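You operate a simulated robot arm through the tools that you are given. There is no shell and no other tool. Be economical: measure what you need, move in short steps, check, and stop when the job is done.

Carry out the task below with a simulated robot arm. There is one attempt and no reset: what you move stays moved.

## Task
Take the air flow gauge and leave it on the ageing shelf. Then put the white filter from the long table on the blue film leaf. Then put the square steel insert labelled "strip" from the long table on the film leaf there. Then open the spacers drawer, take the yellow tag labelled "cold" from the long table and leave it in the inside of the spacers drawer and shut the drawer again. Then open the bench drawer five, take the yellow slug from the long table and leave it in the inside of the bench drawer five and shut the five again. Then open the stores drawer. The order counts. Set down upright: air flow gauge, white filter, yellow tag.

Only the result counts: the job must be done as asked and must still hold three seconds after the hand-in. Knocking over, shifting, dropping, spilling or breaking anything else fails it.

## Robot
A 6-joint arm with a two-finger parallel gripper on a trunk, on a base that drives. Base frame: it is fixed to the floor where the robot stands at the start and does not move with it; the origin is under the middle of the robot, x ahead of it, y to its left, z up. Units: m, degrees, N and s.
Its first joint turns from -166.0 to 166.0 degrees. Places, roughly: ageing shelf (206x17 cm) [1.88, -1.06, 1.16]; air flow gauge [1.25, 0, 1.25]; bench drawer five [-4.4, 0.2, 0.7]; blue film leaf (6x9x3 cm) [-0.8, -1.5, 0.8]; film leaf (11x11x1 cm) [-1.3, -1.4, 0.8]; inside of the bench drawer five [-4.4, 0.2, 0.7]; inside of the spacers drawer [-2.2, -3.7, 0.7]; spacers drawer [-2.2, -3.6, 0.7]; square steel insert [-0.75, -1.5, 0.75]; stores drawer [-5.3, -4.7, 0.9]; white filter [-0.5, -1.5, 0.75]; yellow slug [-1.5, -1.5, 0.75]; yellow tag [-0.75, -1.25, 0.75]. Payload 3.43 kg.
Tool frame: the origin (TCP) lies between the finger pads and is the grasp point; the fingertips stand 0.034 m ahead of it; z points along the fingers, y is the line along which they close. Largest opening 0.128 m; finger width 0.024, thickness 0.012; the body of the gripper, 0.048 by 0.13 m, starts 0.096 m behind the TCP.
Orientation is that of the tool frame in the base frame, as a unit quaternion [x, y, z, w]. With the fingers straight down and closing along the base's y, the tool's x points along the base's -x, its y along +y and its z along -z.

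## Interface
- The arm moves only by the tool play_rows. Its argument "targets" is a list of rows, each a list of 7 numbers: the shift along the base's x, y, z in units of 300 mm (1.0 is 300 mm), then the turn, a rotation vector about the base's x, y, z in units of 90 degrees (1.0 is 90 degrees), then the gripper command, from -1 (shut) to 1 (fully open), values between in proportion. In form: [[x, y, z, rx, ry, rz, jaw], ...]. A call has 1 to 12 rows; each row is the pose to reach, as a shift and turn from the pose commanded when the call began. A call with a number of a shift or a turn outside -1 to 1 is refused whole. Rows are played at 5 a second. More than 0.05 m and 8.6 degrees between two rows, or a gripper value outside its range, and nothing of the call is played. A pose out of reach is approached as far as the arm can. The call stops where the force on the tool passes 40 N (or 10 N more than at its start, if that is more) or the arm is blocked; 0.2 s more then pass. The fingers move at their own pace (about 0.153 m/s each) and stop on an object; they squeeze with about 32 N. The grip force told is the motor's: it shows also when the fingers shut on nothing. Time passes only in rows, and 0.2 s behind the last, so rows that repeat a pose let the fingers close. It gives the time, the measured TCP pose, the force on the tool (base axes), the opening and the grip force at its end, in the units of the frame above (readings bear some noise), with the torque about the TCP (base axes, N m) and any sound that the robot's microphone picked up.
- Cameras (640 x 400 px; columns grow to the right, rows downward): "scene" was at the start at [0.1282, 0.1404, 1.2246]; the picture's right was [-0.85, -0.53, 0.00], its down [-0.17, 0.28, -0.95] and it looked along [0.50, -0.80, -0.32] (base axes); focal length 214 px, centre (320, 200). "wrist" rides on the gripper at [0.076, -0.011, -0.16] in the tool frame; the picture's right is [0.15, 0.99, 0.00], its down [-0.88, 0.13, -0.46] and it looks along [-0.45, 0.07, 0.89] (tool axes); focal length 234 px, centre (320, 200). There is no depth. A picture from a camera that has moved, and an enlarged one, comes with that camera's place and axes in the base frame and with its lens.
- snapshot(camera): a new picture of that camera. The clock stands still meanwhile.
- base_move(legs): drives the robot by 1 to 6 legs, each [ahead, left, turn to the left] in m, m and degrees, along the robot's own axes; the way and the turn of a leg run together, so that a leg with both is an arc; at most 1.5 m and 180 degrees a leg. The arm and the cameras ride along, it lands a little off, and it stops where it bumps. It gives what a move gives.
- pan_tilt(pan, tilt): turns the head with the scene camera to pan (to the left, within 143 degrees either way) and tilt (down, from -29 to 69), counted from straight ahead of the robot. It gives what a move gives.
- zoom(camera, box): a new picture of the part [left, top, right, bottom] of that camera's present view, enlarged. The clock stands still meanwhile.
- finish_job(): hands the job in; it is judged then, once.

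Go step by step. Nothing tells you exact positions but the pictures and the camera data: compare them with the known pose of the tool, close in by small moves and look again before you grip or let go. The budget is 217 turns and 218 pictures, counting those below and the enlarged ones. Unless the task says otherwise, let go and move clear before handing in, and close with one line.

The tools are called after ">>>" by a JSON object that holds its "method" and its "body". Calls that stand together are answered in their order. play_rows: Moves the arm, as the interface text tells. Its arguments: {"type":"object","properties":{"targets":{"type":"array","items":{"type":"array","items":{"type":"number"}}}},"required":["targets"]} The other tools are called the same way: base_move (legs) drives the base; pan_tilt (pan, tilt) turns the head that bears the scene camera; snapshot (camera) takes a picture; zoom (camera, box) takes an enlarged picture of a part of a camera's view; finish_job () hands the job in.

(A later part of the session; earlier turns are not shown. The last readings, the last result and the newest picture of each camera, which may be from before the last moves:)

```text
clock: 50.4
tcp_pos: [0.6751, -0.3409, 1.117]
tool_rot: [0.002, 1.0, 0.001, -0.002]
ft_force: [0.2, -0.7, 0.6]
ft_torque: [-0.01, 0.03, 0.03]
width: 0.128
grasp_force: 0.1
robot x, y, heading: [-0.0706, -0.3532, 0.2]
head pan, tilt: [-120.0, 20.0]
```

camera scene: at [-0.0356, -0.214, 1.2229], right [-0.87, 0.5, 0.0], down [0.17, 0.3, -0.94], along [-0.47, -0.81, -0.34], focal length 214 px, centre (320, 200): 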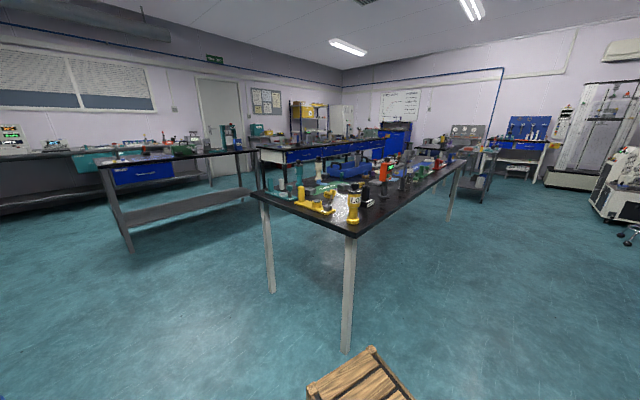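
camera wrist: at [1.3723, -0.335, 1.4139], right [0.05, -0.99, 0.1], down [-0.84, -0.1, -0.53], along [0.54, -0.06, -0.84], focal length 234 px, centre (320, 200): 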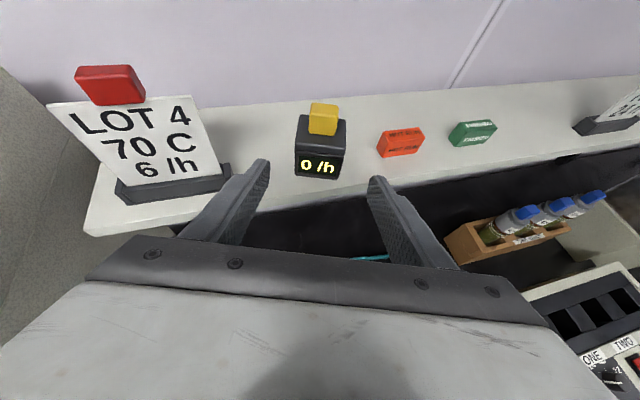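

Now I drive to the table's near end, side-on, with the table on the robot's right.

>>> {"method": "base_move", "body": {"legs": [[0.25, 0, 0], [0, 0, -70.5], [0.81, 0, 0], [0, -0.35, 0]]}}

>>> {"method": "pan_tilt", "body": {"pan": -95, "tilt": 40}}

>>> {"method": "snapshot", "body": {"camera": "scene"}}

```text
clock: 61.2
tcp_pos: [0.3614, -1.9399, 1.1169]
tool_rot: [0.587, 0.81, 0.002, -0.001]
ft_force: [-0.2, 0.8, 0.1]
ft_torque: [0.03, -0.02, -0.02]
width: 0.128
grasp_force: 0.0
robot x, y, heading: [0.1173, -1.2366, -71.9]
head pan, tilt: [-120.0, 20.0]
```

```text
clock: 62.0
tcp_pos: [0.3635, -1.9402, 1.117]
tool_rot: [0.588, 0.809, 0.001, -0.001]
ft_force: [-0.6, 0.4, -0.3]
ft_torque: [-0.01, -0.01, -0.03]
width: 0.128
grasp_force: 0.0
robot x, y, heading: [0.1195, -1.2412, -71.5]
head pan, tilt: [-95.0, 40.0]
```

```text
182 pictures are left
camera scene: at [0.268, -1.2661, 1.1915], right [-0.23, 0.97, 0.0], down [0.63, 0.15, -0.77], along [-0.75, -0.17, -0.64], focal length 214 px, centre (320, 200)
```

scene: 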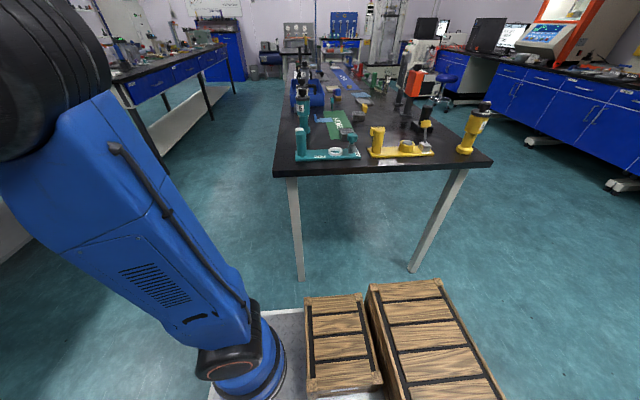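

>>> {"method": "base_move", "body": {"legs": [[0, -0.18, 0]]}}

>>> {"method": "zoom", "body": {"camera": "scene", "box": [260, 60, 500, 210]}}

```text
clock: 63.6
tcp_pos: [0.1872, -1.9988, 1.1167]
tool_rot: [0.587, 0.81, 0.002, 0.0]
ft_force: [0.2, 0.6, 0.2]
ft_torque: [-0.02, -0.03, -0.04]
width: 0.128
grasp_force: 0.0
robot x, y, heading: [-0.0518, -1.2969, -71.8]
head pan, tilt: [-95.0, 40.0]
```

```text
2.67 times, centred on (380, 135) of scene
camera zoom: at [0.0946, -1.3233, 1.1915], right [-0.23, 0.97, 0.0], down [0.63, 0.15, -0.77], along [-0.75, -0.17, -0.64], focal length 572 px, centre (160, 373)
```

zoom: 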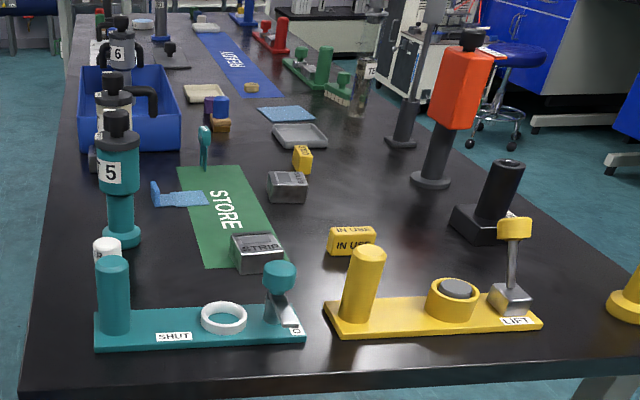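

Now I see the items: white capped cylinder (filter) behind the teal post, small blue film holder, STRIP steel block, COLD tag, flat blue film leaf further, a slug on the READY mat. I swing the arm over the table end.

>>> {"method": "play_rows", "body": {"targets": [[-0.09, 0.01, 0, 0, 0, -0.045, 1], [-0.18, 0.02, 0, 0, 0, -0.09, 1], [-0.27, 0.03, 0, 0, 0, -0.14, 1], [-0.36, 0.04, 0, 0, 0, -0.19, 1], [-0.45, 0.05, 0, 0, 0, -0.23, 1], [-0.54, 0.06, 0, 0, 0, -0.28, 1], [-0.63, 0.08, 0, 0, 0, -0.32, 1], [-0.72, 0.1, 0, 0, 0, -0.37, 1], [-0.81, 0.12, 0, 0, 0, -0.41, 1], [-0.9, 0.15, 0, 0, 0, -0.46, 1], [-0.99, 0.18, 0, 0, 0, -0.5, 1]]}}

>>> {"method": "play_rows", "body": {"targets": [[-0.09, 0.05, 0, 0, 0, -0.045, 1], [-0.18, 0.1, 0, 0, 0, -0.09, 1], [-0.27, 0.15, 0, 0, 0, -0.14, 1], [-0.36, 0.2, 0, 0, 0, -0.19, 1], [-0.45, 0.28, 0, 0, 0, -0.23, 1], [-0.53, 0.37, 0, 0, 0, -0.28, 1], [-0.6, 0.46, 0, 0, 0, -0.32, 1], [-0.67, 0.56, 0, 0, 0, -0.37, 1], [-0.74, 0.66, 0, 0, 0, -0.41, 1], [-0.8, 0.76, 0, 0, 0, -0.46, 1], [-0.83, 0.9, 0, 0, 0, -0.5, 1]]}}

>>> {"method": "snapshot", "body": {"camera": "wrist"}}

>>> {"method": "snapshot", "body": {"camera": "scene"}}

```text
clock: 66.0
tcp_pos: [-0.1102, -1.944, 1.1192]
tool_rot: [0.853, 0.523, 0.002, 0.0]
ft_force: [0.5, 0.5, 0.0]
ft_torque: [0.01, 0.0, -0.03]
width: 0.1282
grasp_force: 0.1
robot x, y, heading: [-0.0527, -1.2975, -71.7]
head pan, tilt: [-95.0, 40.0]
```

```text
clock: 68.4
tcp_pos: [-0.3589, -1.6737, 1.1156]
tool_rot: [0.988, 0.156, 0.002, 0.001]
ft_force: [0.8, 0.3, 0.5]
ft_torque: [-0.02, 0.04, 0.02]
width: 0.128
grasp_force: 0.0
robot x, y, heading: [-0.0562, -1.2988, -72.2]
head pan, tilt: [-95.0, 40.0]
```

```text
180 pictures are left
camera wrist: at [-0.2915, -1.6394, 1.2765], right [0.44, -0.9, 0.0], down [-0.8, -0.4, 0.45], along [-0.41, -0.2, -0.89], focal length 234 px, centre (320, 200)
```

wrist: 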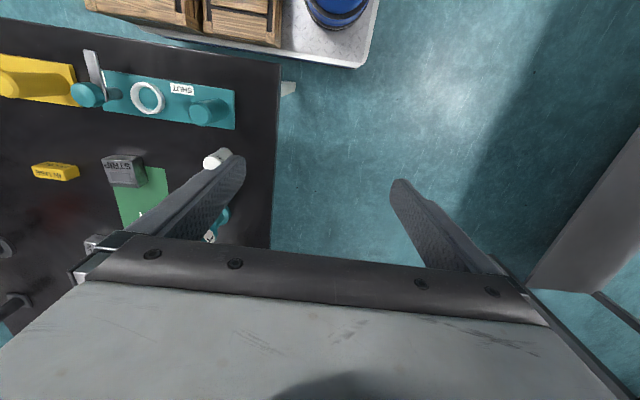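

```text
179 pictures are left
camera scene: at [0.0946, -1.3232, 1.1915], right [-0.23, 0.97, 0.0], down [0.63, 0.15, -0.77], along [-0.75, -0.17, -0.64], focal length 214 px, centre (320, 200)
```

scene: 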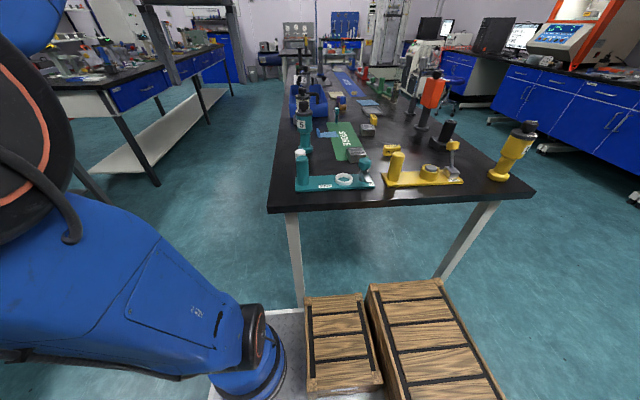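

The filter is near (-0.49,-1.52). I move above it for a closer view.

>>> {"method": "play_rows", "body": {"targets": [[-0.07, 0.13, 0, 0, 0, 0, 1], [-0.17, 0.25, 0, 0, 0, 0, 1], [-0.3, 0.3, 0, 0, 0, 0, 1], [-0.42, 0.32, -0.05, 0, 0, 0, 1], [-0.53, 0.33, -0.1, 0, 0, 0, 1]]}}

>>> {"method": "snapshot", "body": {"camera": "wrist"}}

```text
clock: 69.6
tcp_pos: [-0.5176, -1.5768, 1.0878]
tool_rot: [0.988, 0.156, 0.001, 0.001]
ft_force: [0.1, 0.2, 0.2]
ft_torque: [0.0, 0.01, 0.02]
width: 0.1283
grasp_force: 0.0
robot x, y, heading: [-0.0549, -1.2977, -72.0]
head pan, tilt: [-95.0, 40.0]
```

```text
178 pictures are left
camera wrist: at [-0.4492, -1.5415, 1.249], right [0.45, -0.9, 0.0], down [-0.8, -0.4, 0.45], along [-0.41, -0.2, -0.89], focal length 234 px, centre (320, 200)
```

wrist: 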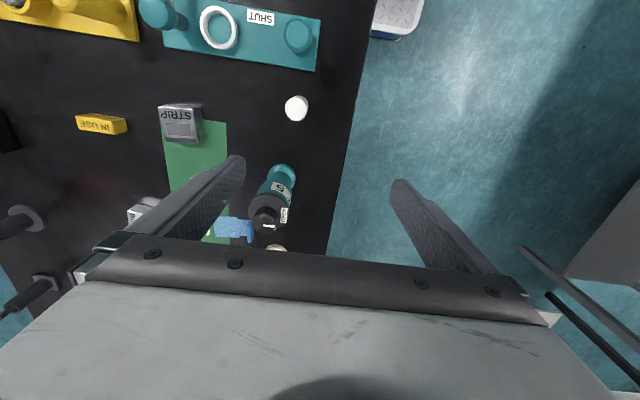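

Filter at about (-0.503,-1.523), table top ≈0.79. Next I look at the blue film leaf from above before gripping.

>>> {"method": "play_rows", "body": {"targets": [[-0.15, 0.05, 0, 0, 0, 0, 1], [-0.3, 0.1, 0, 0, 0, 0, 1], [-0.45, 0.15, 0, 0, 0, 0, 1], [-0.6, 0.2, 0, 0, 0, 0, 1], [-0.75, 0.2, 0, 0, 0, 0, 1]]}}

>>> {"method": "snapshot", "body": {"camera": "wrist"}}

>>> {"method": "zoom", "body": {"camera": "wrist", "box": [140, 60, 380, 210]}}

```text
clock: 70.8
tcp_pos: [-0.7411, -1.5146, 1.0899]
tool_rot: [0.988, 0.156, 0.0, -0.001]
ft_force: [1.0, 0.6, 1.3]
ft_torque: [0.0, 0.12, 0.02]
width: 0.128
grasp_force: 0.1
robot x, y, heading: [-0.0536, -1.294, -72.0]
head pan, tilt: [-95.0, 40.0]
```

```text
177 pictures are left
camera wrist: at [-0.6729, -1.481, 1.2508], right [0.45, -0.9, 0.0], down [-0.8, -0.4, 0.46], along [-0.41, -0.2, -0.89], focal length 234 px, centre (320, 200)
```

wrist: 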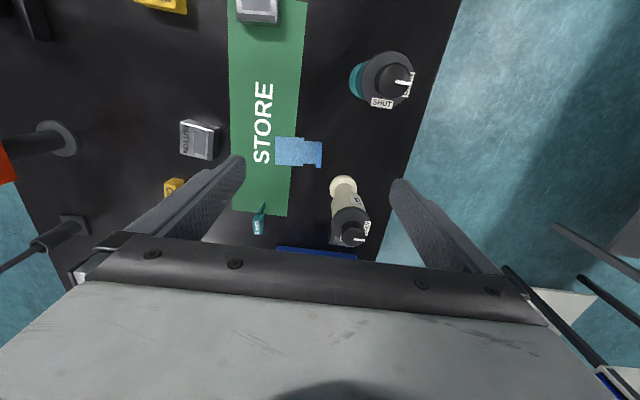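

```text
2.67 times, centred on (260, 135) of wrist
camera zoom: at [-0.6729, -1.481, 1.2508], right [0.45, -0.9, 0.0], down [-0.8, -0.4, 0.46], along [-0.41, -0.2, -0.89], focal length 624 px, centre (480, 373)
```

zoom: 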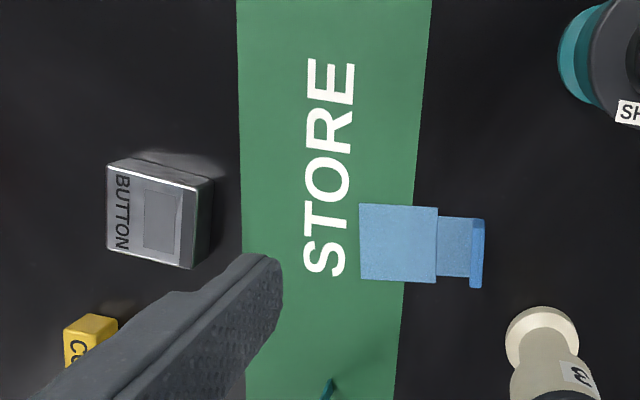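

Leaf's flat square is centred near (-0.813,-1.480); clearances are fine with the current yaw. I go back above the filter and descend part-way.

>>> {"method": "play_rows", "body": {"targets": [[0.16, 0, 0, 0, 0, 0, 1], [0.32, -0.01, 0, 0, 0, 0, 1], [0.48, -0.02, 0, 0, 0, 0, 1], [0.64, -0.025, 0, 0, 0, 0, 1], [0.793, -0.028, 0, 0, 0, 0, 1], [0.793, -0.028, -0.15, 0, 0, 0, 1], [0.793, -0.028, -0.3, 0, 0, 0, 1], [0.793, -0.028, -0.4, 0, 0, 0, 1]]}}

>>> {"method": "snapshot", "body": {"camera": "wrist"}}

>>> {"method": "zoom", "body": {"camera": "scene", "box": [265, 100, 425, 200]}}

```text
clock: 72.6
tcp_pos: [-0.505, -1.5242, 0.9701]
tool_rot: [0.988, 0.156, 0.0, 0.001]
ft_force: [-0.2, 0.0, 0.2]
ft_torque: [0.0, -0.01, 0.01]
width: 0.128
grasp_force: 0.1
robot x, y, heading: [-0.0596, -1.2977, -71.8]
head pan, tilt: [-95.0, 40.0]
```

```text
175 pictures are left
camera wrist: at [-0.4367, -1.4908, 1.1312], right [0.45, -0.9, 0.0], down [-0.8, -0.4, 0.45], along [-0.41, -0.2, -0.89], focal length 234 px, centre (320, 200)
```

wrist: 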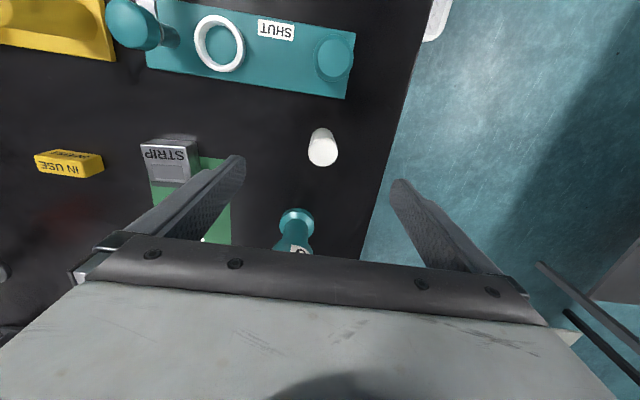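

```text
4.00 times, centred on (345, 150) of scene
camera zoom: at [0.0946, -1.3233, 1.1915], right [-0.23, 0.97, 0.0], down [0.63, 0.15, -0.77], along [-0.75, -0.17, -0.64], focal length 858 px, centre (220, 400)
```

zoom: 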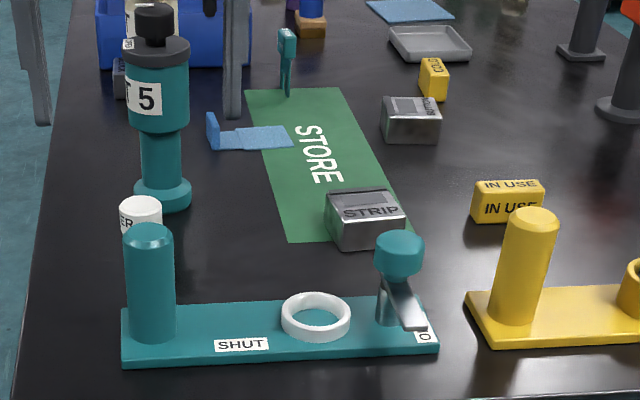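

The filter stands at (-0.506,-1.526), about 3.5 cm wide with its top near 0.865. I descend and grip it.

>>> {"method": "play_rows", "body": {"targets": [[0, -0.005, -0.15, 0, 0, 0, 1], [0, -0.005, -0.3, 0, 0, 0, 1], [0, -0.005, -0.4, 0, 0, 0, 1], [0, -0.005, -0.45, 0, 0, 0, 1]]}}

>>> {"method": "snapshot", "body": {"camera": "wrist"}}

```text
clock: 73.6
tcp_pos: [-0.5046, -1.524, 0.834]
tool_rot: [0.988, 0.156, 0.0, 0.0]
ft_force: [4.5, -0.5, 28.9]
ft_torque: [0.64, -0.16, -0.12]
width: 0.1273
grasp_force: 0.1
robot x, y, heading: [-0.0573, -1.2967, -71.7]
head pan, tilt: [-95.0, 40.0]
```

```text
173 pictures are left
camera wrist: at [-0.4364, -1.49, 0.9946], right [0.45, -0.9, 0.0], down [-0.8, -0.4, 0.46], along [-0.41, -0.2, -0.89], focal length 234 px, centre (320, 200)
```

wrist: 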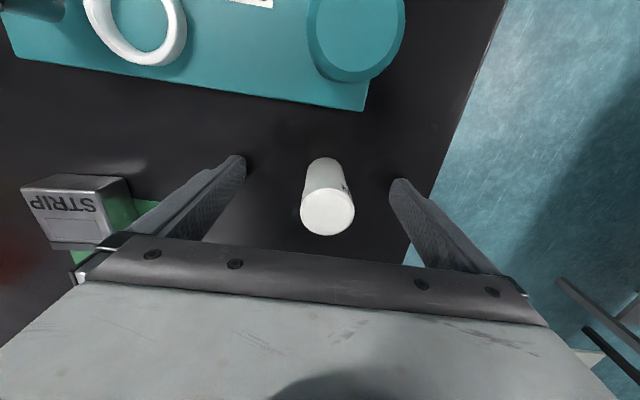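

The fingertips touch the table, so the top is at z=0.800. I raise 1 cm and close.

>>> {"method": "play_rows", "body": {"targets": [[0, 0, 0.03, 0, 0, 0, 1], [0, 0, 0.03, 0, 0, 0, -1], [0, 0, 0.03, 0, 0, 0, -1], [0, 0, 0.03, 0, 0, 0, -1], [0, 0, 0.03, 0, 0, 0, -1]]}}

>>> {"method": "snapshot", "body": {"camera": "wrist"}}

```text
clock: 74.8
tcp_pos: [-0.5041, -1.524, 0.8408]
tool_rot: [0.988, 0.156, 0.001, 0.0]
ft_force: [-0.2, -0.5, 0.2]
ft_torque: [-0.01, 0.0, -0.01]
width: 0.0328
grasp_force: 31.9
robot x, y, heading: [-0.0562, -1.2967, -72.0]
head pan, tilt: [-95.0, 40.0]
```

```text
172 pictures are left
camera wrist: at [-0.4369, -1.4902, 1.0019], right [0.45, -0.9, 0.0], down [-0.8, -0.4, 0.45], along [-0.41, -0.2, -0.89], focal length 234 px, centre (320, 200)
```

wrist: 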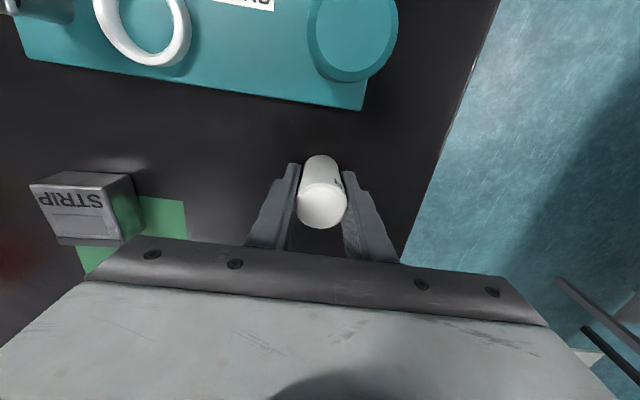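

Gripped. I lift, traverse over, and stop above the leaf.

>>> {"method": "play_rows", "body": {"targets": [[0, 0, 0.15, 0, 0, 0, -1], [0, 0, 0.3, 0, 0, 0, -1], [0, 0, 0.45, 0, 0, 0, -1], [0, 0, 0.6, 0, 0, 0, -1], [0, 0, 0.83, 0, 0, 0, -1]]}}

>>> {"method": "play_rows", "body": {"targets": [[0, 0, 0.15, 0, 0, 0, -1], [0, 0, 0.3, 0, 0, 0, -1], [0, 0, 0.45, 0, 0, 0, -1], [0, 0, 0.6, 0, 0, 0, -1], [0, 0, 0.75, 0, 0, 0, -1], [0, 0, 0.83, 0, 0, 0, -1]]}}

>>> {"method": "play_rows", "body": {"targets": [[-0.15, 0.04, 0, 0, 0, 0, -1], [-0.3, 0.08, 0, 0, 0, 0, -1], [-0.45, 0.12, 0, 0, 0, 0, -1], [-0.6, 0.14, 0, 0, 0, 0, -1], [-0.75, 0.145, 0, 0, 0, 0, -1], [-0.9, 0.147, 0, 0, 0, 0, -1], [-1, 0.147, 0, 0, 0, 0, -1]]}}

>>> {"method": "snapshot", "body": {"camera": "wrist"}}

```text
refused: row 5 steps farther than a row can; nothing moved
```

```text
clock: 76.2
tcp_pos: [-0.5061, -1.5261, 1.093]
tool_rot: [0.988, 0.157, 0.002, 0.001]
ft_force: [-0.3, 0.4, -0.4]
ft_torque: [0.0, 0.03, -0.03]
width: 0.0326
grasp_force: 31.9
robot x, y, heading: [-0.0568, -1.2966, -72.2]
head pan, tilt: [-95.0, 40.0]
```

```text
clock: 77.8
tcp_pos: [-0.787, -1.4811, 1.0658]
tool_rot: [0.988, 0.157, -0.001, -0.001]
ft_force: [0.1, 0.1, -0.3]
ft_torque: [-0.03, 0.03, -0.02]
width: 0.0324
grasp_force: 31.4
out of reach, approached as far as the arm can: row 6, 7
robot x, y, heading: [-0.0562, -1.2985, -72.1]
head pan, tilt: [-95.0, 40.0]
```

```text
171 pictures are left
camera wrist: at [-0.7192, -1.4474, 1.2262], right [0.44, -0.9, 0.0], down [-0.8, -0.4, 0.46], along [-0.41, -0.2, -0.89], focal length 234 px, centre (320, 200)
```

wrist: 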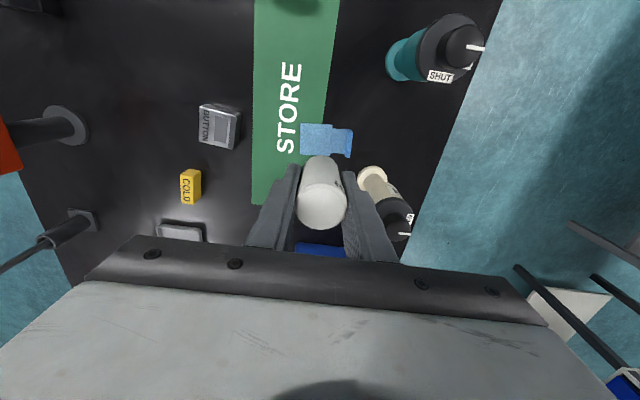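

Leaf centre measured near (-0.807,-1.482). I adjust and descend to just above it.

>>> {"method": "play_rows", "body": {"targets": [[-0.02, 0, -0.1, 0, 0, 0, -1], [-0.05, -0.003, -0.25, 0, 0, 0, -1], [-0.08, -0.006, -0.4, 0, 0, 0, -1], [-0.08, -0.006, -0.53, 0, 0, 0, -1], [-0.08, -0.006, -0.6, 0, 0, 0, -1]]}}

>>> {"method": "snapshot", "body": {"camera": "wrist"}}

>>> {"method": "zoom", "body": {"camera": "scene", "box": [265, 80, 425, 180]}}

```text
clock: 79.0
tcp_pos: [-0.8125, -1.4842, 0.8852]
tool_rot: [0.988, 0.157, 0.0, 0.0]
ft_force: [0.2, 0.6, -0.9]
ft_torque: [-0.02, 0.01, -0.04]
width: 0.0323
grasp_force: 31.9
robot x, y, heading: [-0.0543, -1.2956, -71.8]
head pan, tilt: [-95.0, 40.0]
```

```text
170 pictures are left
camera wrist: at [-0.7442, -1.4498, 1.0456], right [0.45, -0.9, 0.0], down [-0.8, -0.4, 0.45], along [-0.41, -0.2, -0.89], focal length 234 px, centre (320, 200)
```

wrist: 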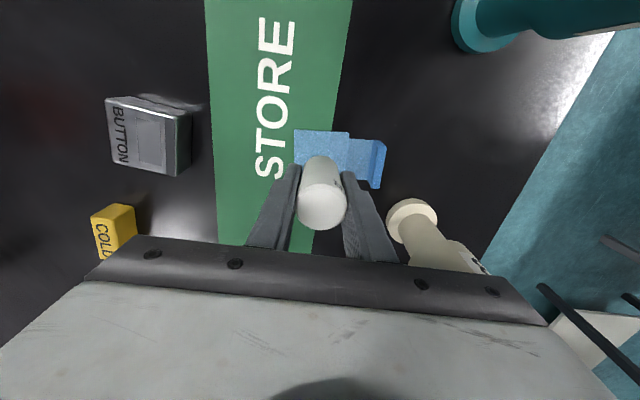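

```text
4.00 times, centred on (345, 130) of scene
camera zoom: at [0.0945, -1.3233, 1.1915], right [-0.23, 0.97, 0.0], down [0.63, 0.15, -0.77], along [-0.75, -0.17, -0.64], focal length 858 px, centre (220, 480)
```

zoom: 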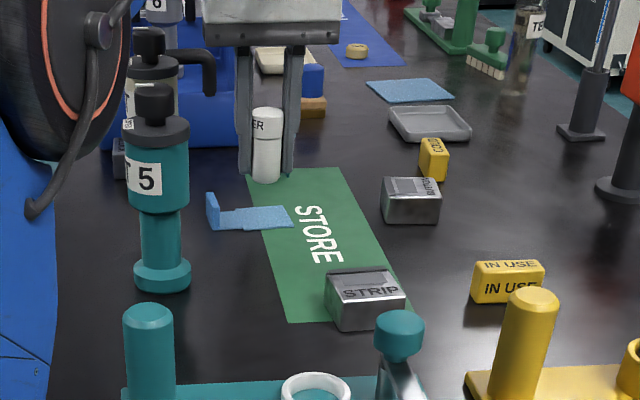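

Well centred. I lower gently onto the leaf, watching the force.

>>> {"method": "play_rows", "body": {"targets": [[0, 0, -0.06, 0, 0, 0, -1], [0, 0, -0.11, 0, 0, 0, -1], [0, 0, -0.125, 0, 0, 0, -1]]}}

>>> {"method": "zoom", "body": {"camera": "scene", "box": [295, 90, 375, 140]}}

```text
clock: 79.8
tcp_pos: [-0.8122, -1.4834, 0.8493]
tool_rot: [0.988, 0.156, 0.002, 0.001]
ft_force: [-0.2, 0.1, 0.1]
ft_torque: [-0.05, -0.02, -0.01]
width: 0.0325
grasp_force: 32.0
robot x, y, heading: [-0.056, -1.2967, -71.9]
head pan, tilt: [-95.0, 40.0]
```

```text
8.00 times, centred on (335, 115) of scene
camera zoom: at [0.0945, -1.3233, 1.1915], right [-0.23, 0.97, 0.0], down [0.63, 0.15, -0.77], along [-0.75, -0.17, -0.64], focal length 1716 px, centre (200, 880)
```

zoom: 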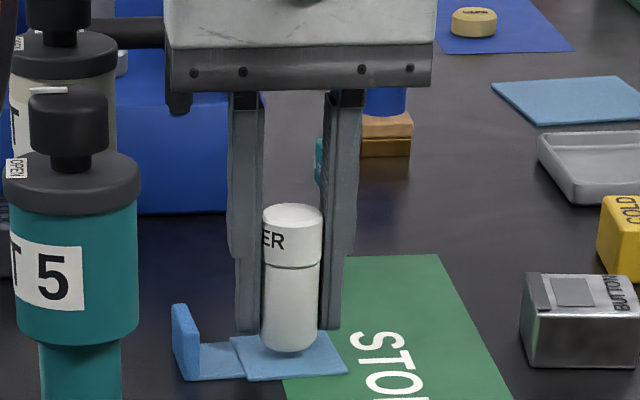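

>>> {"method": "play_rows", "body": {"targets": [[0, 0, -0.006, 0, 0, 0, -1], [0, 0, -0.01, 0, 0, 0, -1]]}}

>>> {"method": "play_rows", "body": {"targets": [[0, 0, -0.005, 0, 0, 0, -1]]}}

```text
clock: 80.4
tcp_pos: [-0.811, -1.4844, 0.8472]
tool_rot: [0.988, 0.156, 0.003, 0.001]
ft_force: [-0.3, 0.3, 0.1]
ft_torque: [-0.05, 0.0, 0.02]
width: 0.0324
grasp_force: 31.9
robot x, y, heading: [-0.0561, -1.2956, -71.9]
head pan, tilt: [-95.0, 40.0]
```

```text
clock: 80.8
tcp_pos: [-0.8121, -1.4854, 0.8456]
tool_rot: [0.988, 0.157, 0.002, 0.0]
ft_force: [-0.5, -0.1, -0.4]
ft_torque: [-0.01, -0.02, 0.01]
width: 0.0323
grasp_force: 31.9
robot x, y, heading: [-0.0543, -1.2945, -72.0]
head pan, tilt: [-95.0, 40.0]
```

>>> {"method": "play_rows", "body": {"targets": [[0, 0, -0.006, 0, 0, 0, -1]]}}

>>> {"method": "play_rows", "body": {"targets": [[0, 0, -0.006, 0, 0, 0, -1]]}}

>>> {"method": "zoom", "body": {"camera": "scene", "box": [295, 90, 375, 140]}}

```text
clock: 81.2
tcp_pos: [-0.8115, -1.4837, 0.8433]
tool_rot: [0.988, 0.156, 0.002, 0.0]
ft_force: [0.2, 0.1, 1.3]
ft_torque: [0.07, 0.0, 0.01]
width: 0.0324
grasp_force: 32.2
robot x, y, heading: [-0.0519, -1.2985, -71.9]
head pan, tilt: [-95.0, 40.0]
```

```text
clock: 81.6
tcp_pos: [-0.8112, -1.4852, 0.843]
tool_rot: [0.988, 0.157, 0.0, 0.0]
ft_force: [-2.7, -1.9, 13.6]
ft_torque: [-0.07, 0.06, -0.01]
width: 0.0324
grasp_force: 31.7
robot x, y, heading: [-0.0542, -1.2981, -71.9]
head pan, tilt: [-95.0, 40.0]
```

```text
8.00 times, centred on (335, 115) of scene
camera zoom: at [0.0948, -1.3232, 1.1915], right [-0.23, 0.97, 0.0], down [0.63, 0.15, -0.77], along [-0.75, -0.17, -0.64], focal length 1716 px, centre (200, 880)
```

zoom: 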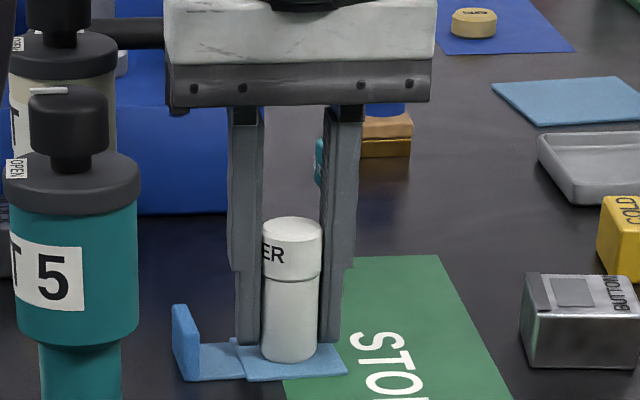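

Seated on the leaf. I open only to about 6 cm (the tab is close) and lift away.

>>> {"method": "play_rows", "body": {"targets": [[0, 0, 0.004, 0, 0, 0, -0.1], [0, 0, 0.004, 0, 0, 0, -0.1], [0, 0, 0.004, 0, 0, 0, -0.1], [0, 0, 0.05, 0, 0, 0, -0.1], [0, 0, 0.15, 0, 0, 0, -0.1], [0, 0, 0.3, 0, 0, 0, -0.1], [0, 0, 0.45, 0, 0, 0, 0], [0, 0, 0.6, 0, 0, 0, 0.5]]}}

>>> {"method": "zoom", "body": {"camera": "scene", "box": [265, 80, 425, 180]}}

>>> {"method": "snapshot", "body": {"camera": "wrist"}}

```text
clock: 83.4
tcp_pos: [-0.8094, -1.4847, 1.0237]
tool_rot: [0.988, 0.157, 0.002, 0.0]
ft_force: [0.9, 0.5, -0.1]
ft_torque: [0.01, 0.01, 0.02]
width: 0.096
grasp_force: 0.1
robot x, y, heading: [-0.0513, -1.2976, -72.0]
head pan, tilt: [-95.0, 40.0]
```

```text
4.00 times, centred on (345, 130) of scene
camera zoom: at [0.0945, -1.3232, 1.1915], right [-0.23, 0.97, 0.0], down [0.63, 0.15, -0.77], along [-0.75, -0.17, -0.64], focal length 858 px, centre (220, 480)
```

zoom: 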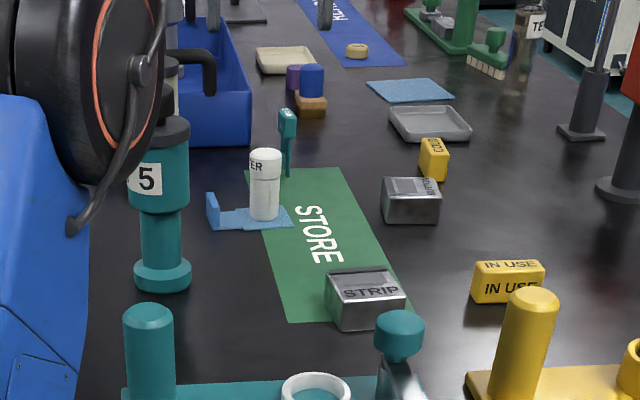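

```text
165 pictures are left
camera wrist: at [-0.7423, -1.4505, 1.1841], right [0.45, -0.9, 0.0], down [-0.8, -0.4, 0.45], along [-0.4, -0.2, -0.89], focal length 234 px, centre (320, 200)
```

wrist: 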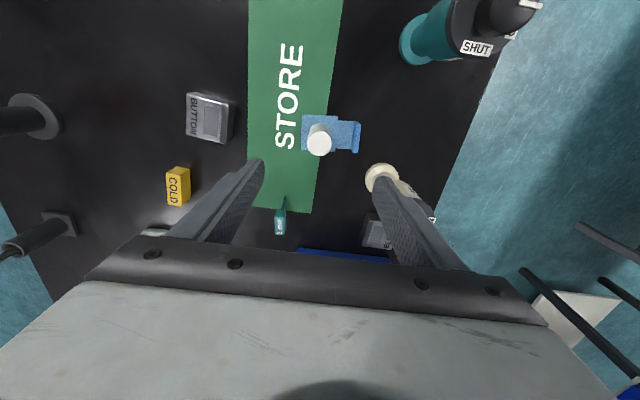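

The filter stands on the leaf. Next the STRIP insert; I move above it.

>>> {"method": "play_rows", "body": {"targets": [[0.11, 0.08, 0, 0, 0, 0, 1], [0.22, 0.16, 0, 0, 0, 0, 1], [0.33, 0.24, 0, 0, 0, 0, 1], [0.44, 0.32, 0, 0, 0, 0, 1], [0.55, 0.4, -0.03, 0, 0, 0, 1], [0.64, 0.43, -0.13, 0, 0, 0, 1]]}}

>>> {"method": "snapshot", "body": {"camera": "wrist"}}

```text
clock: 84.8
tcp_pos: [-0.6192, -1.3558, 0.984]
tool_rot: [0.988, 0.156, 0.002, 0.0]
ft_force: [0.0, -0.1, 0.6]
ft_torque: [-0.04, -0.02, -0.01]
width: 0.1281
grasp_force: 0.0
robot x, y, heading: [-0.0528, -1.2964, -72.2]
head pan, tilt: [-95.0, 40.0]
```

```text
164 pictures are left
camera wrist: at [-0.5516, -1.3215, 1.1453], right [0.45, -0.9, 0.0], down [-0.8, -0.4, 0.45], along [-0.4, -0.2, -0.89], focal length 234 px, centre (320, 200)
```

wrist: 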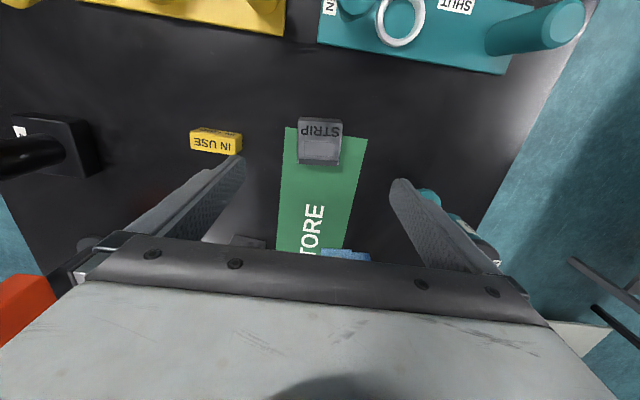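

The STRIP block is under the tool, 5 cm wide. I descend and grip.

>>> {"method": "play_rows", "body": {"targets": [[0.01, 0.005, -0.15, 0, 0, 0, 1], [0.01, 0.005, -0.3, 0, 0, 0, 1], [0.01, 0.005, -0.42, 0, 0, 0, 1], [0.01, 0.005, -0.473, 0, 0, 0, 1]]}}

>>> {"method": "snapshot", "body": {"camera": "wrist"}}

```text
clock: 85.8
tcp_pos: [-0.616, -1.354, 0.8413]
tool_rot: [0.988, 0.157, 0.001, 0.001]
ft_force: [0.0, -0.2, 0.5]
ft_torque: [-0.02, 0.03, 0.02]
width: 0.1279
grasp_force: 0.0
robot x, y, heading: [-0.056, -1.296, -72.2]
head pan, tilt: [-95.0, 40.0]
```

```text
163 pictures are left
camera wrist: at [-0.5488, -1.3202, 1.0017], right [0.45, -0.9, 0.0], down [-0.8, -0.4, 0.45], along [-0.41, -0.2, -0.89], focal length 234 px, centre (320, 200)
```

wrist: 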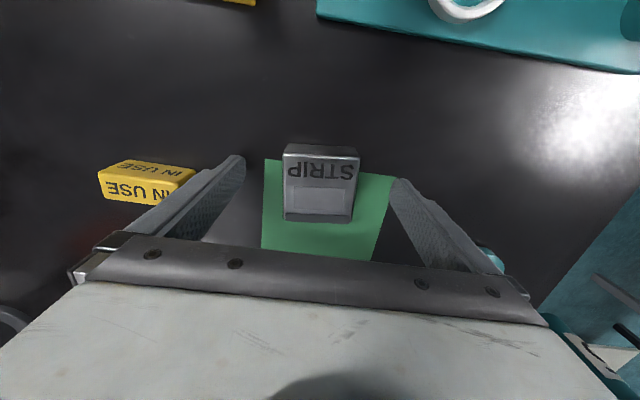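

>>> {"method": "play_rows", "body": {"targets": [[0, 0, 0, 0, 0, 0, -1], [0, 0, 0, 0, 0, 0, -1], [0, 0, 0, 0, 0, 0, -1], [0, 0, 0.1, 0, 0, 0, -1], [0, 0, 0.25, 0, 0, 0, -1], [0, 0, 0.4, 0, 0, 0, -1], [0, 0, 0.5, 0, 0, 0, -1]]}}

>>> {"method": "snapshot", "body": {"camera": "wrist"}}

>>> {"method": "snapshot", "body": {"camera": "scene"}}

```text
clock: 87.4
tcp_pos: [-0.6152, -1.3523, 0.99]
tool_rot: [0.988, 0.156, 0.002, 0.001]
ft_force: [0.3, 0.8, -3.1]
ft_torque: [0.02, 0.0, 0.0]
width: 0.0585
grasp_force: 32.4
robot x, y, heading: [-0.0523, -1.2964, -71.7]
head pan, tilt: [-95.0, 40.0]
```

```text
162 pictures are left
camera wrist: at [-0.5481, -1.3187, 1.1511], right [0.45, -0.9, 0.0], down [-0.8, -0.4, 0.45], along [-0.4, -0.2, -0.89], focal length 234 px, centre (320, 200)
```

wrist: 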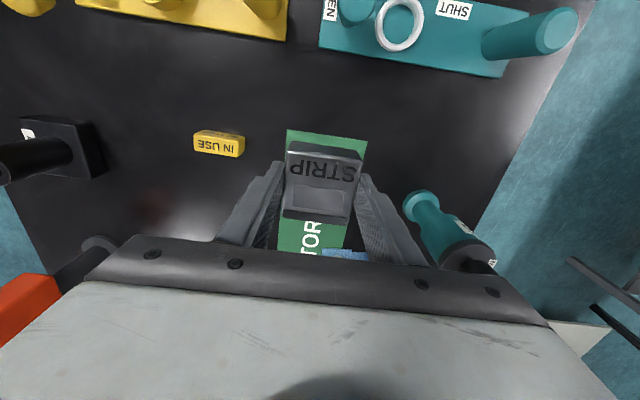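

```text
161 pictures are left
camera scene: at [0.0944, -1.3232, 1.1915], right [-0.23, 0.97, 0.0], down [0.63, 0.15, -0.77], along [-0.75, -0.17, -0.64], focal length 214 px, centre (320, 200)
```

scene: 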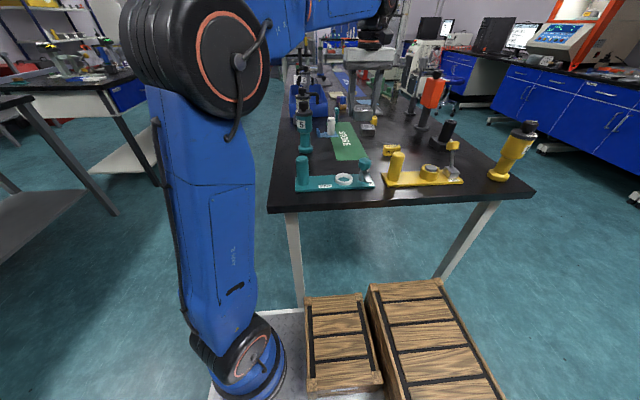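

The insert is held (bottom 4.1 cm below the TCP). The film leaf is best reached from the table's long near side; I raise the arm, back away and drive round in stages.

>>> {"method": "play_rows", "body": {"targets": [[0, 0, 0.1, 0, 0, 0, -1], [0, 0, 0.2, 0, 0, 0, -1]]}}

>>> {"method": "base_move", "body": {"legs": [[0, 0.45, 0], [-1.3, 0, 0], [0, 0.15, 0]]}}

>>> {"method": "base_move", "body": {"legs": [[0, 0, 90]]}}

>>> {"method": "snapshot", "body": {"camera": "scene"}}

```text
clock: 88.0
tcp_pos: [-0.6162, -1.3529, 1.0516]
tool_rot: [0.988, 0.156, 0.002, 0.0]
ft_force: [-0.7, 0.4, -3.5]
ft_torque: [0.0, -0.04, 0.0]
width: 0.0585
grasp_force: 31.9
robot x, y, heading: [-0.055, -1.2936, -71.5]
head pan, tilt: [-95.0, 40.0]
```

```text
clock: 97.7
tcp_pos: [-0.463, 0.0515, 1.0521]
tool_rot: [0.987, 0.162, 0.001, 0.0]
ft_force: [0.2, -0.3, -2.6]
ft_torque: [0.01, 0.0, 0.01]
width: 0.0584
grasp_force: 32.2
robot x, y, heading: [0.0957, 0.1147, -71.1]
head pan, tilt: [-95.0, 40.0]
```

```text
clock: 101.9
tcp_pos: [0.1441, -0.4459, 1.0519]
tool_rot: [0.596, 0.803, 0.002, -0.001]
ft_force: [-0.8, -0.4, -4.1]
ft_torque: [-0.01, -0.01, 0.02]
width: 0.0584
grasp_force: 32.1
robot x, y, heading: [0.0967, 0.1175, 17.2]
head pan, tilt: [-95.0, 40.0]
```

```text
160 pictures are left
camera scene: at [0.126, 0.2662, 1.1915], right [-0.98, -0.21, 0.0], down [-0.13, 0.63, -0.77], along [0.16, -0.75, -0.64], focal length 214 px, centre (320, 200)
```

scene: 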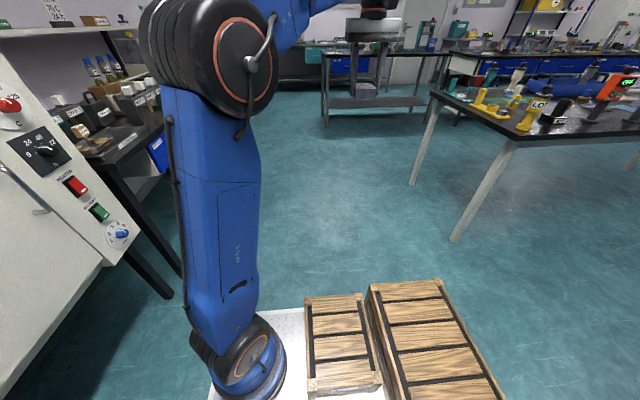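

Clear so far. Before reversing along the table I look to the rear on both sides.

>>> {"method": "pan_tilt", "body": {"pan": 143, "tilt": 25}}

>>> {"method": "snapshot", "body": {"camera": "scene"}}

>>> {"method": "pan_tilt", "body": {"pan": -143, "tilt": 25}}

>>> {"method": "snapshot", "body": {"camera": "scene"}}

```text
clock: 105.2
tcp_pos: [0.1443, -0.4448, 1.051]
tool_rot: [0.596, 0.803, 0.001, -0.001]
ft_force: [-0.3, 1.2, -4.1]
ft_torque: [0.02, -0.02, 0.0]
width: 0.0586
grasp_force: 32.0
robot x, y, heading: [0.0974, 0.1148, 17.1]
head pan, tilt: [143.0, 25.0]
```

```text
159 pictures are left
camera scene: at [0.0217, 0.3808, 1.2148], right [0.34, 0.94, 0.0], down [0.4, -0.14, -0.91], along [-0.85, 0.31, -0.42], focal length 214 px, centre (320, 200)
```

scene: 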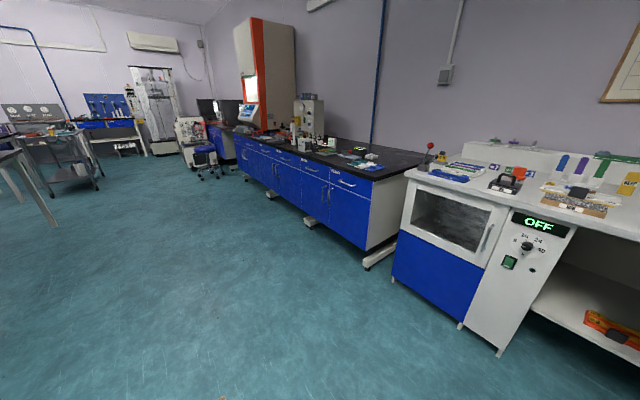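

```text
clock: 109.2
tcp_pos: [0.1436, -0.4458, 1.0511]
tool_rot: [0.596, 0.803, 0.001, -0.001]
ft_force: [-0.6, -0.4, -2.2]
ft_torque: [0.01, 0.0, 0.02]
width: 0.0585
grasp_force: 31.4
robot x, y, heading: [0.0971, 0.1137, 16.9]
head pan, tilt: [-143.0, 25.0]
```

```text
158 pictures are left
camera scene: at [0.0542, 0.2747, 1.2148], right [-0.81, 0.59, 0.0], down [0.25, 0.34, -0.91], along [-0.53, -0.73, -0.42], focal length 214 px, centre (320, 200)
```

scene: 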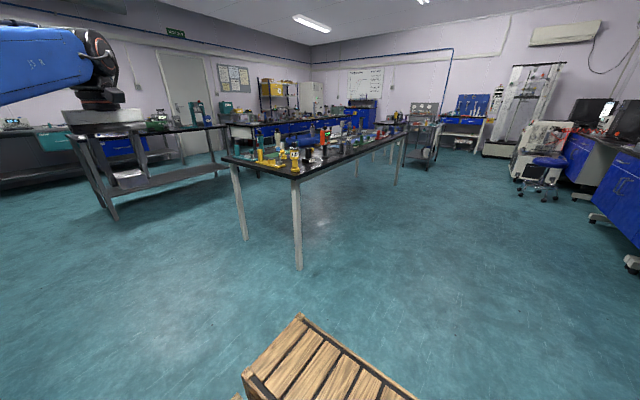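

The aisle is clear. I reverse along the table.

>>> {"method": "base_move", "body": {"legs": [[0, 0, 3], [-1.0, 0, 0], [-0.75, 0, 0]]}}

>>> {"method": "pan_tilt", "body": {"pan": -100, "tilt": 35}}

>>> {"method": "snapshot", "body": {"camera": "scene"}}

>>> {"method": "snapshot", "body": {"camera": "wrist"}}

```text
clock: 118.4
tcp_pos: [-1.4777, -1.0181, 1.0511]
tool_rot: [0.584, 0.812, 0.002, 0.0]
ft_force: [0.0, -1.2, -2.7]
ft_torque: [0.03, 0.04, 0.02]
width: 0.0582
grasp_force: 32.3
robot x, y, heading: [-1.5405, -0.4584, 18.8]
head pan, tilt: [-143.0, 25.0]
```

```text
clock: 119.5
tcp_pos: [-1.4779, -1.0172, 1.0515]
tool_rot: [0.584, 0.812, 0.001, -0.001]
ft_force: [0.0, 0.3, -2.5]
ft_torque: [-0.01, 0.01, 0.0]
width: 0.0588
grasp_force: 32.2
robot x, y, heading: [-1.5421, -0.4589, 18.7]
head pan, tilt: [-100.0, 35.0]
```

```text
157 pictures are left
camera scene: at [-1.5239, -0.3114, 1.1991], right [-0.99, -0.15, 0.0], down [-0.09, 0.57, -0.82], along [0.12, -0.81, -0.57], focal length 214 px, centre (320, 200)
```

scene: 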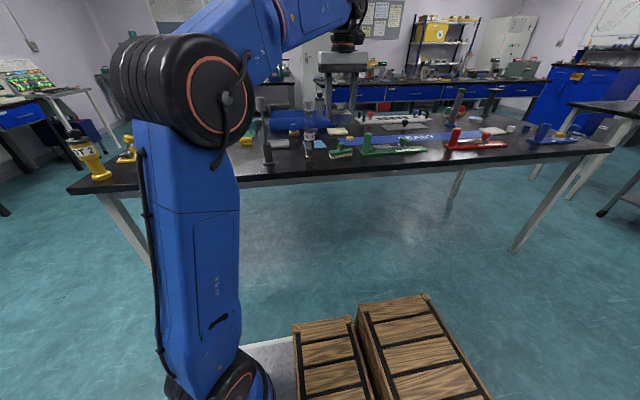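

```text
156 pictures are left
camera wrist: at [-1.5137, -0.9497, 1.212], right [0.89, 0.45, 0.0], down [0.4, -0.79, 0.45], along [0.21, -0.4, -0.89], focal length 234 px, centre (320, 200)
```

wrist: 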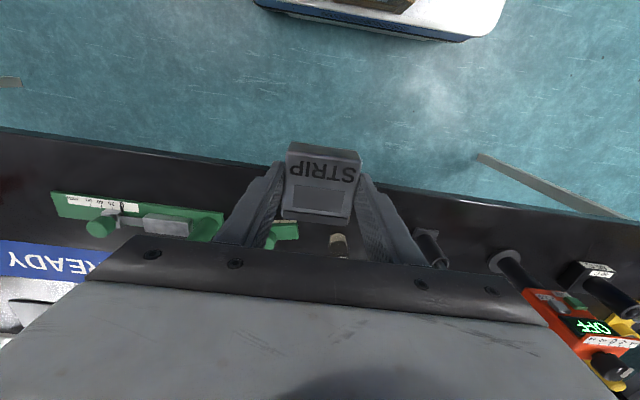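

I sidestep closer to the table in line with the film leaf, then look.

>>> {"method": "base_move", "body": {"legs": [[0, -0.2, 0]]}}

>>> {"method": "snapshot", "body": {"camera": "scene"}}

>>> {"method": "zoom", "body": {"camera": "scene", "box": [230, 70, 470, 220]}}

>>> {"method": "snapshot", "body": {"camera": "wrist"}}

```text
clock: 121.1
tcp_pos: [-1.4146, -1.2045, 1.052]
tool_rot: [0.584, 0.812, 0.002, -0.001]
ft_force: [-0.2, -0.8, -2.3]
ft_torque: [0.02, -0.01, 0.04]
width: 0.0586
grasp_force: 31.6
robot x, y, heading: [-1.4782, -0.6438, 18.6]
head pan, tilt: [-100.0, 35.0]
```

```text
155 pictures are left
camera scene: at [-1.4602, -0.4989, 1.1991], right [-0.99, -0.15, 0.0], down [-0.09, 0.57, -0.82], along [0.12, -0.81, -0.57], focal length 214 px, centre (320, 200)
```

scene: 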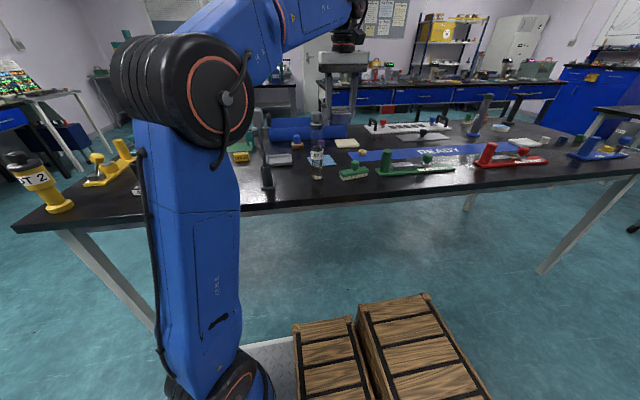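

```text
2.67 times, centred on (350, 145) of scene
camera zoom: at [-1.4602, -0.4989, 1.1991], right [-0.99, -0.15, 0.0], down [-0.09, 0.57, -0.82], along [0.12, -0.81, -0.57], focal length 572 px, centre (240, 347)
```

zoom: 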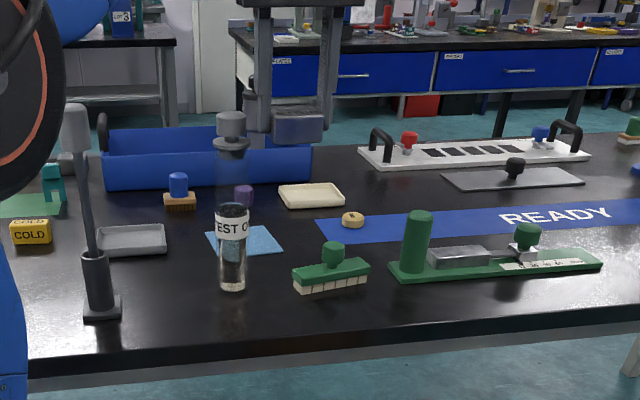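

```text
153 pictures are left
camera wrist: at [-1.4502, -1.1372, 1.212], right [0.89, 0.45, 0.0], down [0.4, -0.79, 0.45], along [0.21, -0.4, -0.89], focal length 234 px, centre (320, 200)
```

wrist: 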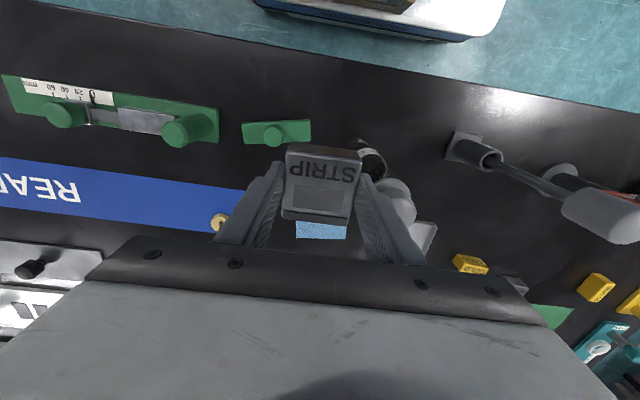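

The glass TEST bottle is tall (top ≈1.04) and close beside the block, so I shift away from it first, then go past it to above the film leaf at about (-1.335,-1.37).

>>> {"method": "play_rows", "body": {"targets": [[-0.06, -0.02, 0, 0, 0, 0, -1], [-0.126, -0.042, 0, 0, 0, 0, -1], [-0.08, -0.18, 0, 0, 0, 0, -1], [-0.03, -0.32, 0, 0, 0, 0, -1], [0.02, -0.47, 0, 0, 0, 0, -1], [0.067, -0.6, 0, 0, 0, 0, -1], [0.16, -0.59, -0.03, 0, 0, 0, -1], [0.266, -0.55, -0.06, 0, 0, 0, -1]]}}

>>> {"method": "snapshot", "body": {"camera": "wrist"}}

>>> {"method": "zoom", "body": {"camera": "scene", "box": [230, 50, 470, 200]}}

```text
clock: 122.9
tcp_pos: [-1.3355, -1.37, 1.0321]
tool_rot: [0.584, 0.811, 0.002, -0.001]
ft_force: [0.3, -0.8, -3.3]
ft_torque: [0.05, -0.02, 0.02]
width: 0.0586
grasp_force: 31.6
out of reach, approached as far as the arm can: row 6
robot x, y, heading: [-1.4772, -0.6472, 18.4]
head pan, tilt: [-100.0, 35.0]
```

```text
152 pictures are left
camera wrist: at [-1.3708, -1.3029, 1.1941], right [0.89, 0.45, 0.0], down [0.4, -0.8, 0.45], along [0.21, -0.4, -0.89], focal length 234 px, centre (320, 200)
```

wrist: 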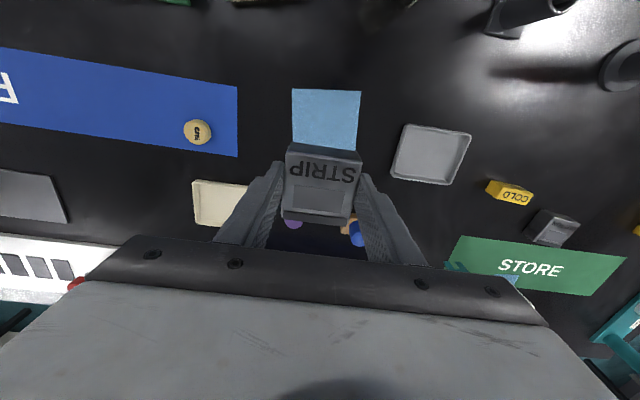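

```text
2.67 times, centred on (350, 125) of scene
camera zoom: at [-1.4602, -0.4993, 1.1991], right [-0.99, -0.15, 0.0], down [-0.09, 0.57, -0.82], along [0.12, -0.81, -0.57], focal length 572 px, centre (240, 400)
```

zoom: 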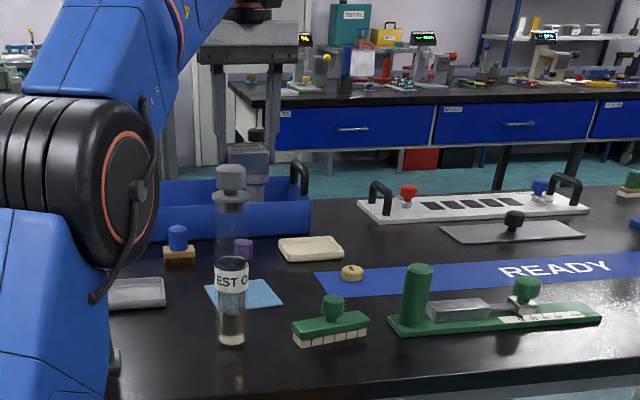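

Leaf centre is (-1.336,-1.358). I centre and descend part-way, then check.

>>> {"method": "play_rows", "body": {"targets": [[0, 0.04, -0.1, 0, 0, 0, -1], [0, 0.04, -0.25, 0, 0, 0, -1], [0, 0.04, -0.4, 0, 0, 0, -1], [0, 0.04, -0.52, 0, 0, 0, -1]]}}

>>> {"method": "snapshot", "body": {"camera": "wrist"}}

>>> {"method": "zoom", "body": {"camera": "scene", "box": [230, 50, 470, 200]}}

```text
clock: 123.9
tcp_pos: [-1.3341, -1.3584, 0.8778]
tool_rot: [0.583, 0.812, 0.002, -0.001]
ft_force: [-0.3, -0.3, -3.5]
ft_torque: [-0.01, 0.0, -0.01]
width: 0.0583
grasp_force: 31.6
robot x, y, heading: [-1.4769, -0.644, 18.6]
head pan, tilt: [-100.0, 35.0]
```

```text
150 pictures are left
camera wrist: at [-1.3688, -1.2896, 1.038], right [0.89, 0.45, 0.0], down [0.4, -0.79, 0.45], along [0.21, -0.4, -0.89], focal length 234 px, centre (320, 200)
```

wrist: 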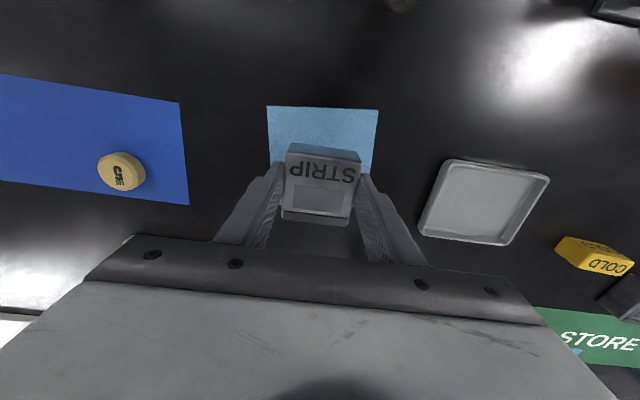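

```text
2.67 times, centred on (350, 125) of scene
camera zoom: at [-1.4602, -0.4988, 1.199], right [-0.99, -0.15, 0.0], down [-0.09, 0.57, -0.82], along [0.12, -0.81, -0.57], focal length 572 px, centre (240, 400)
```

zoom: 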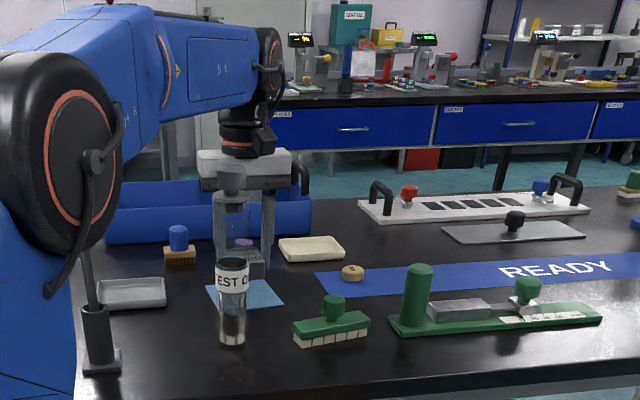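

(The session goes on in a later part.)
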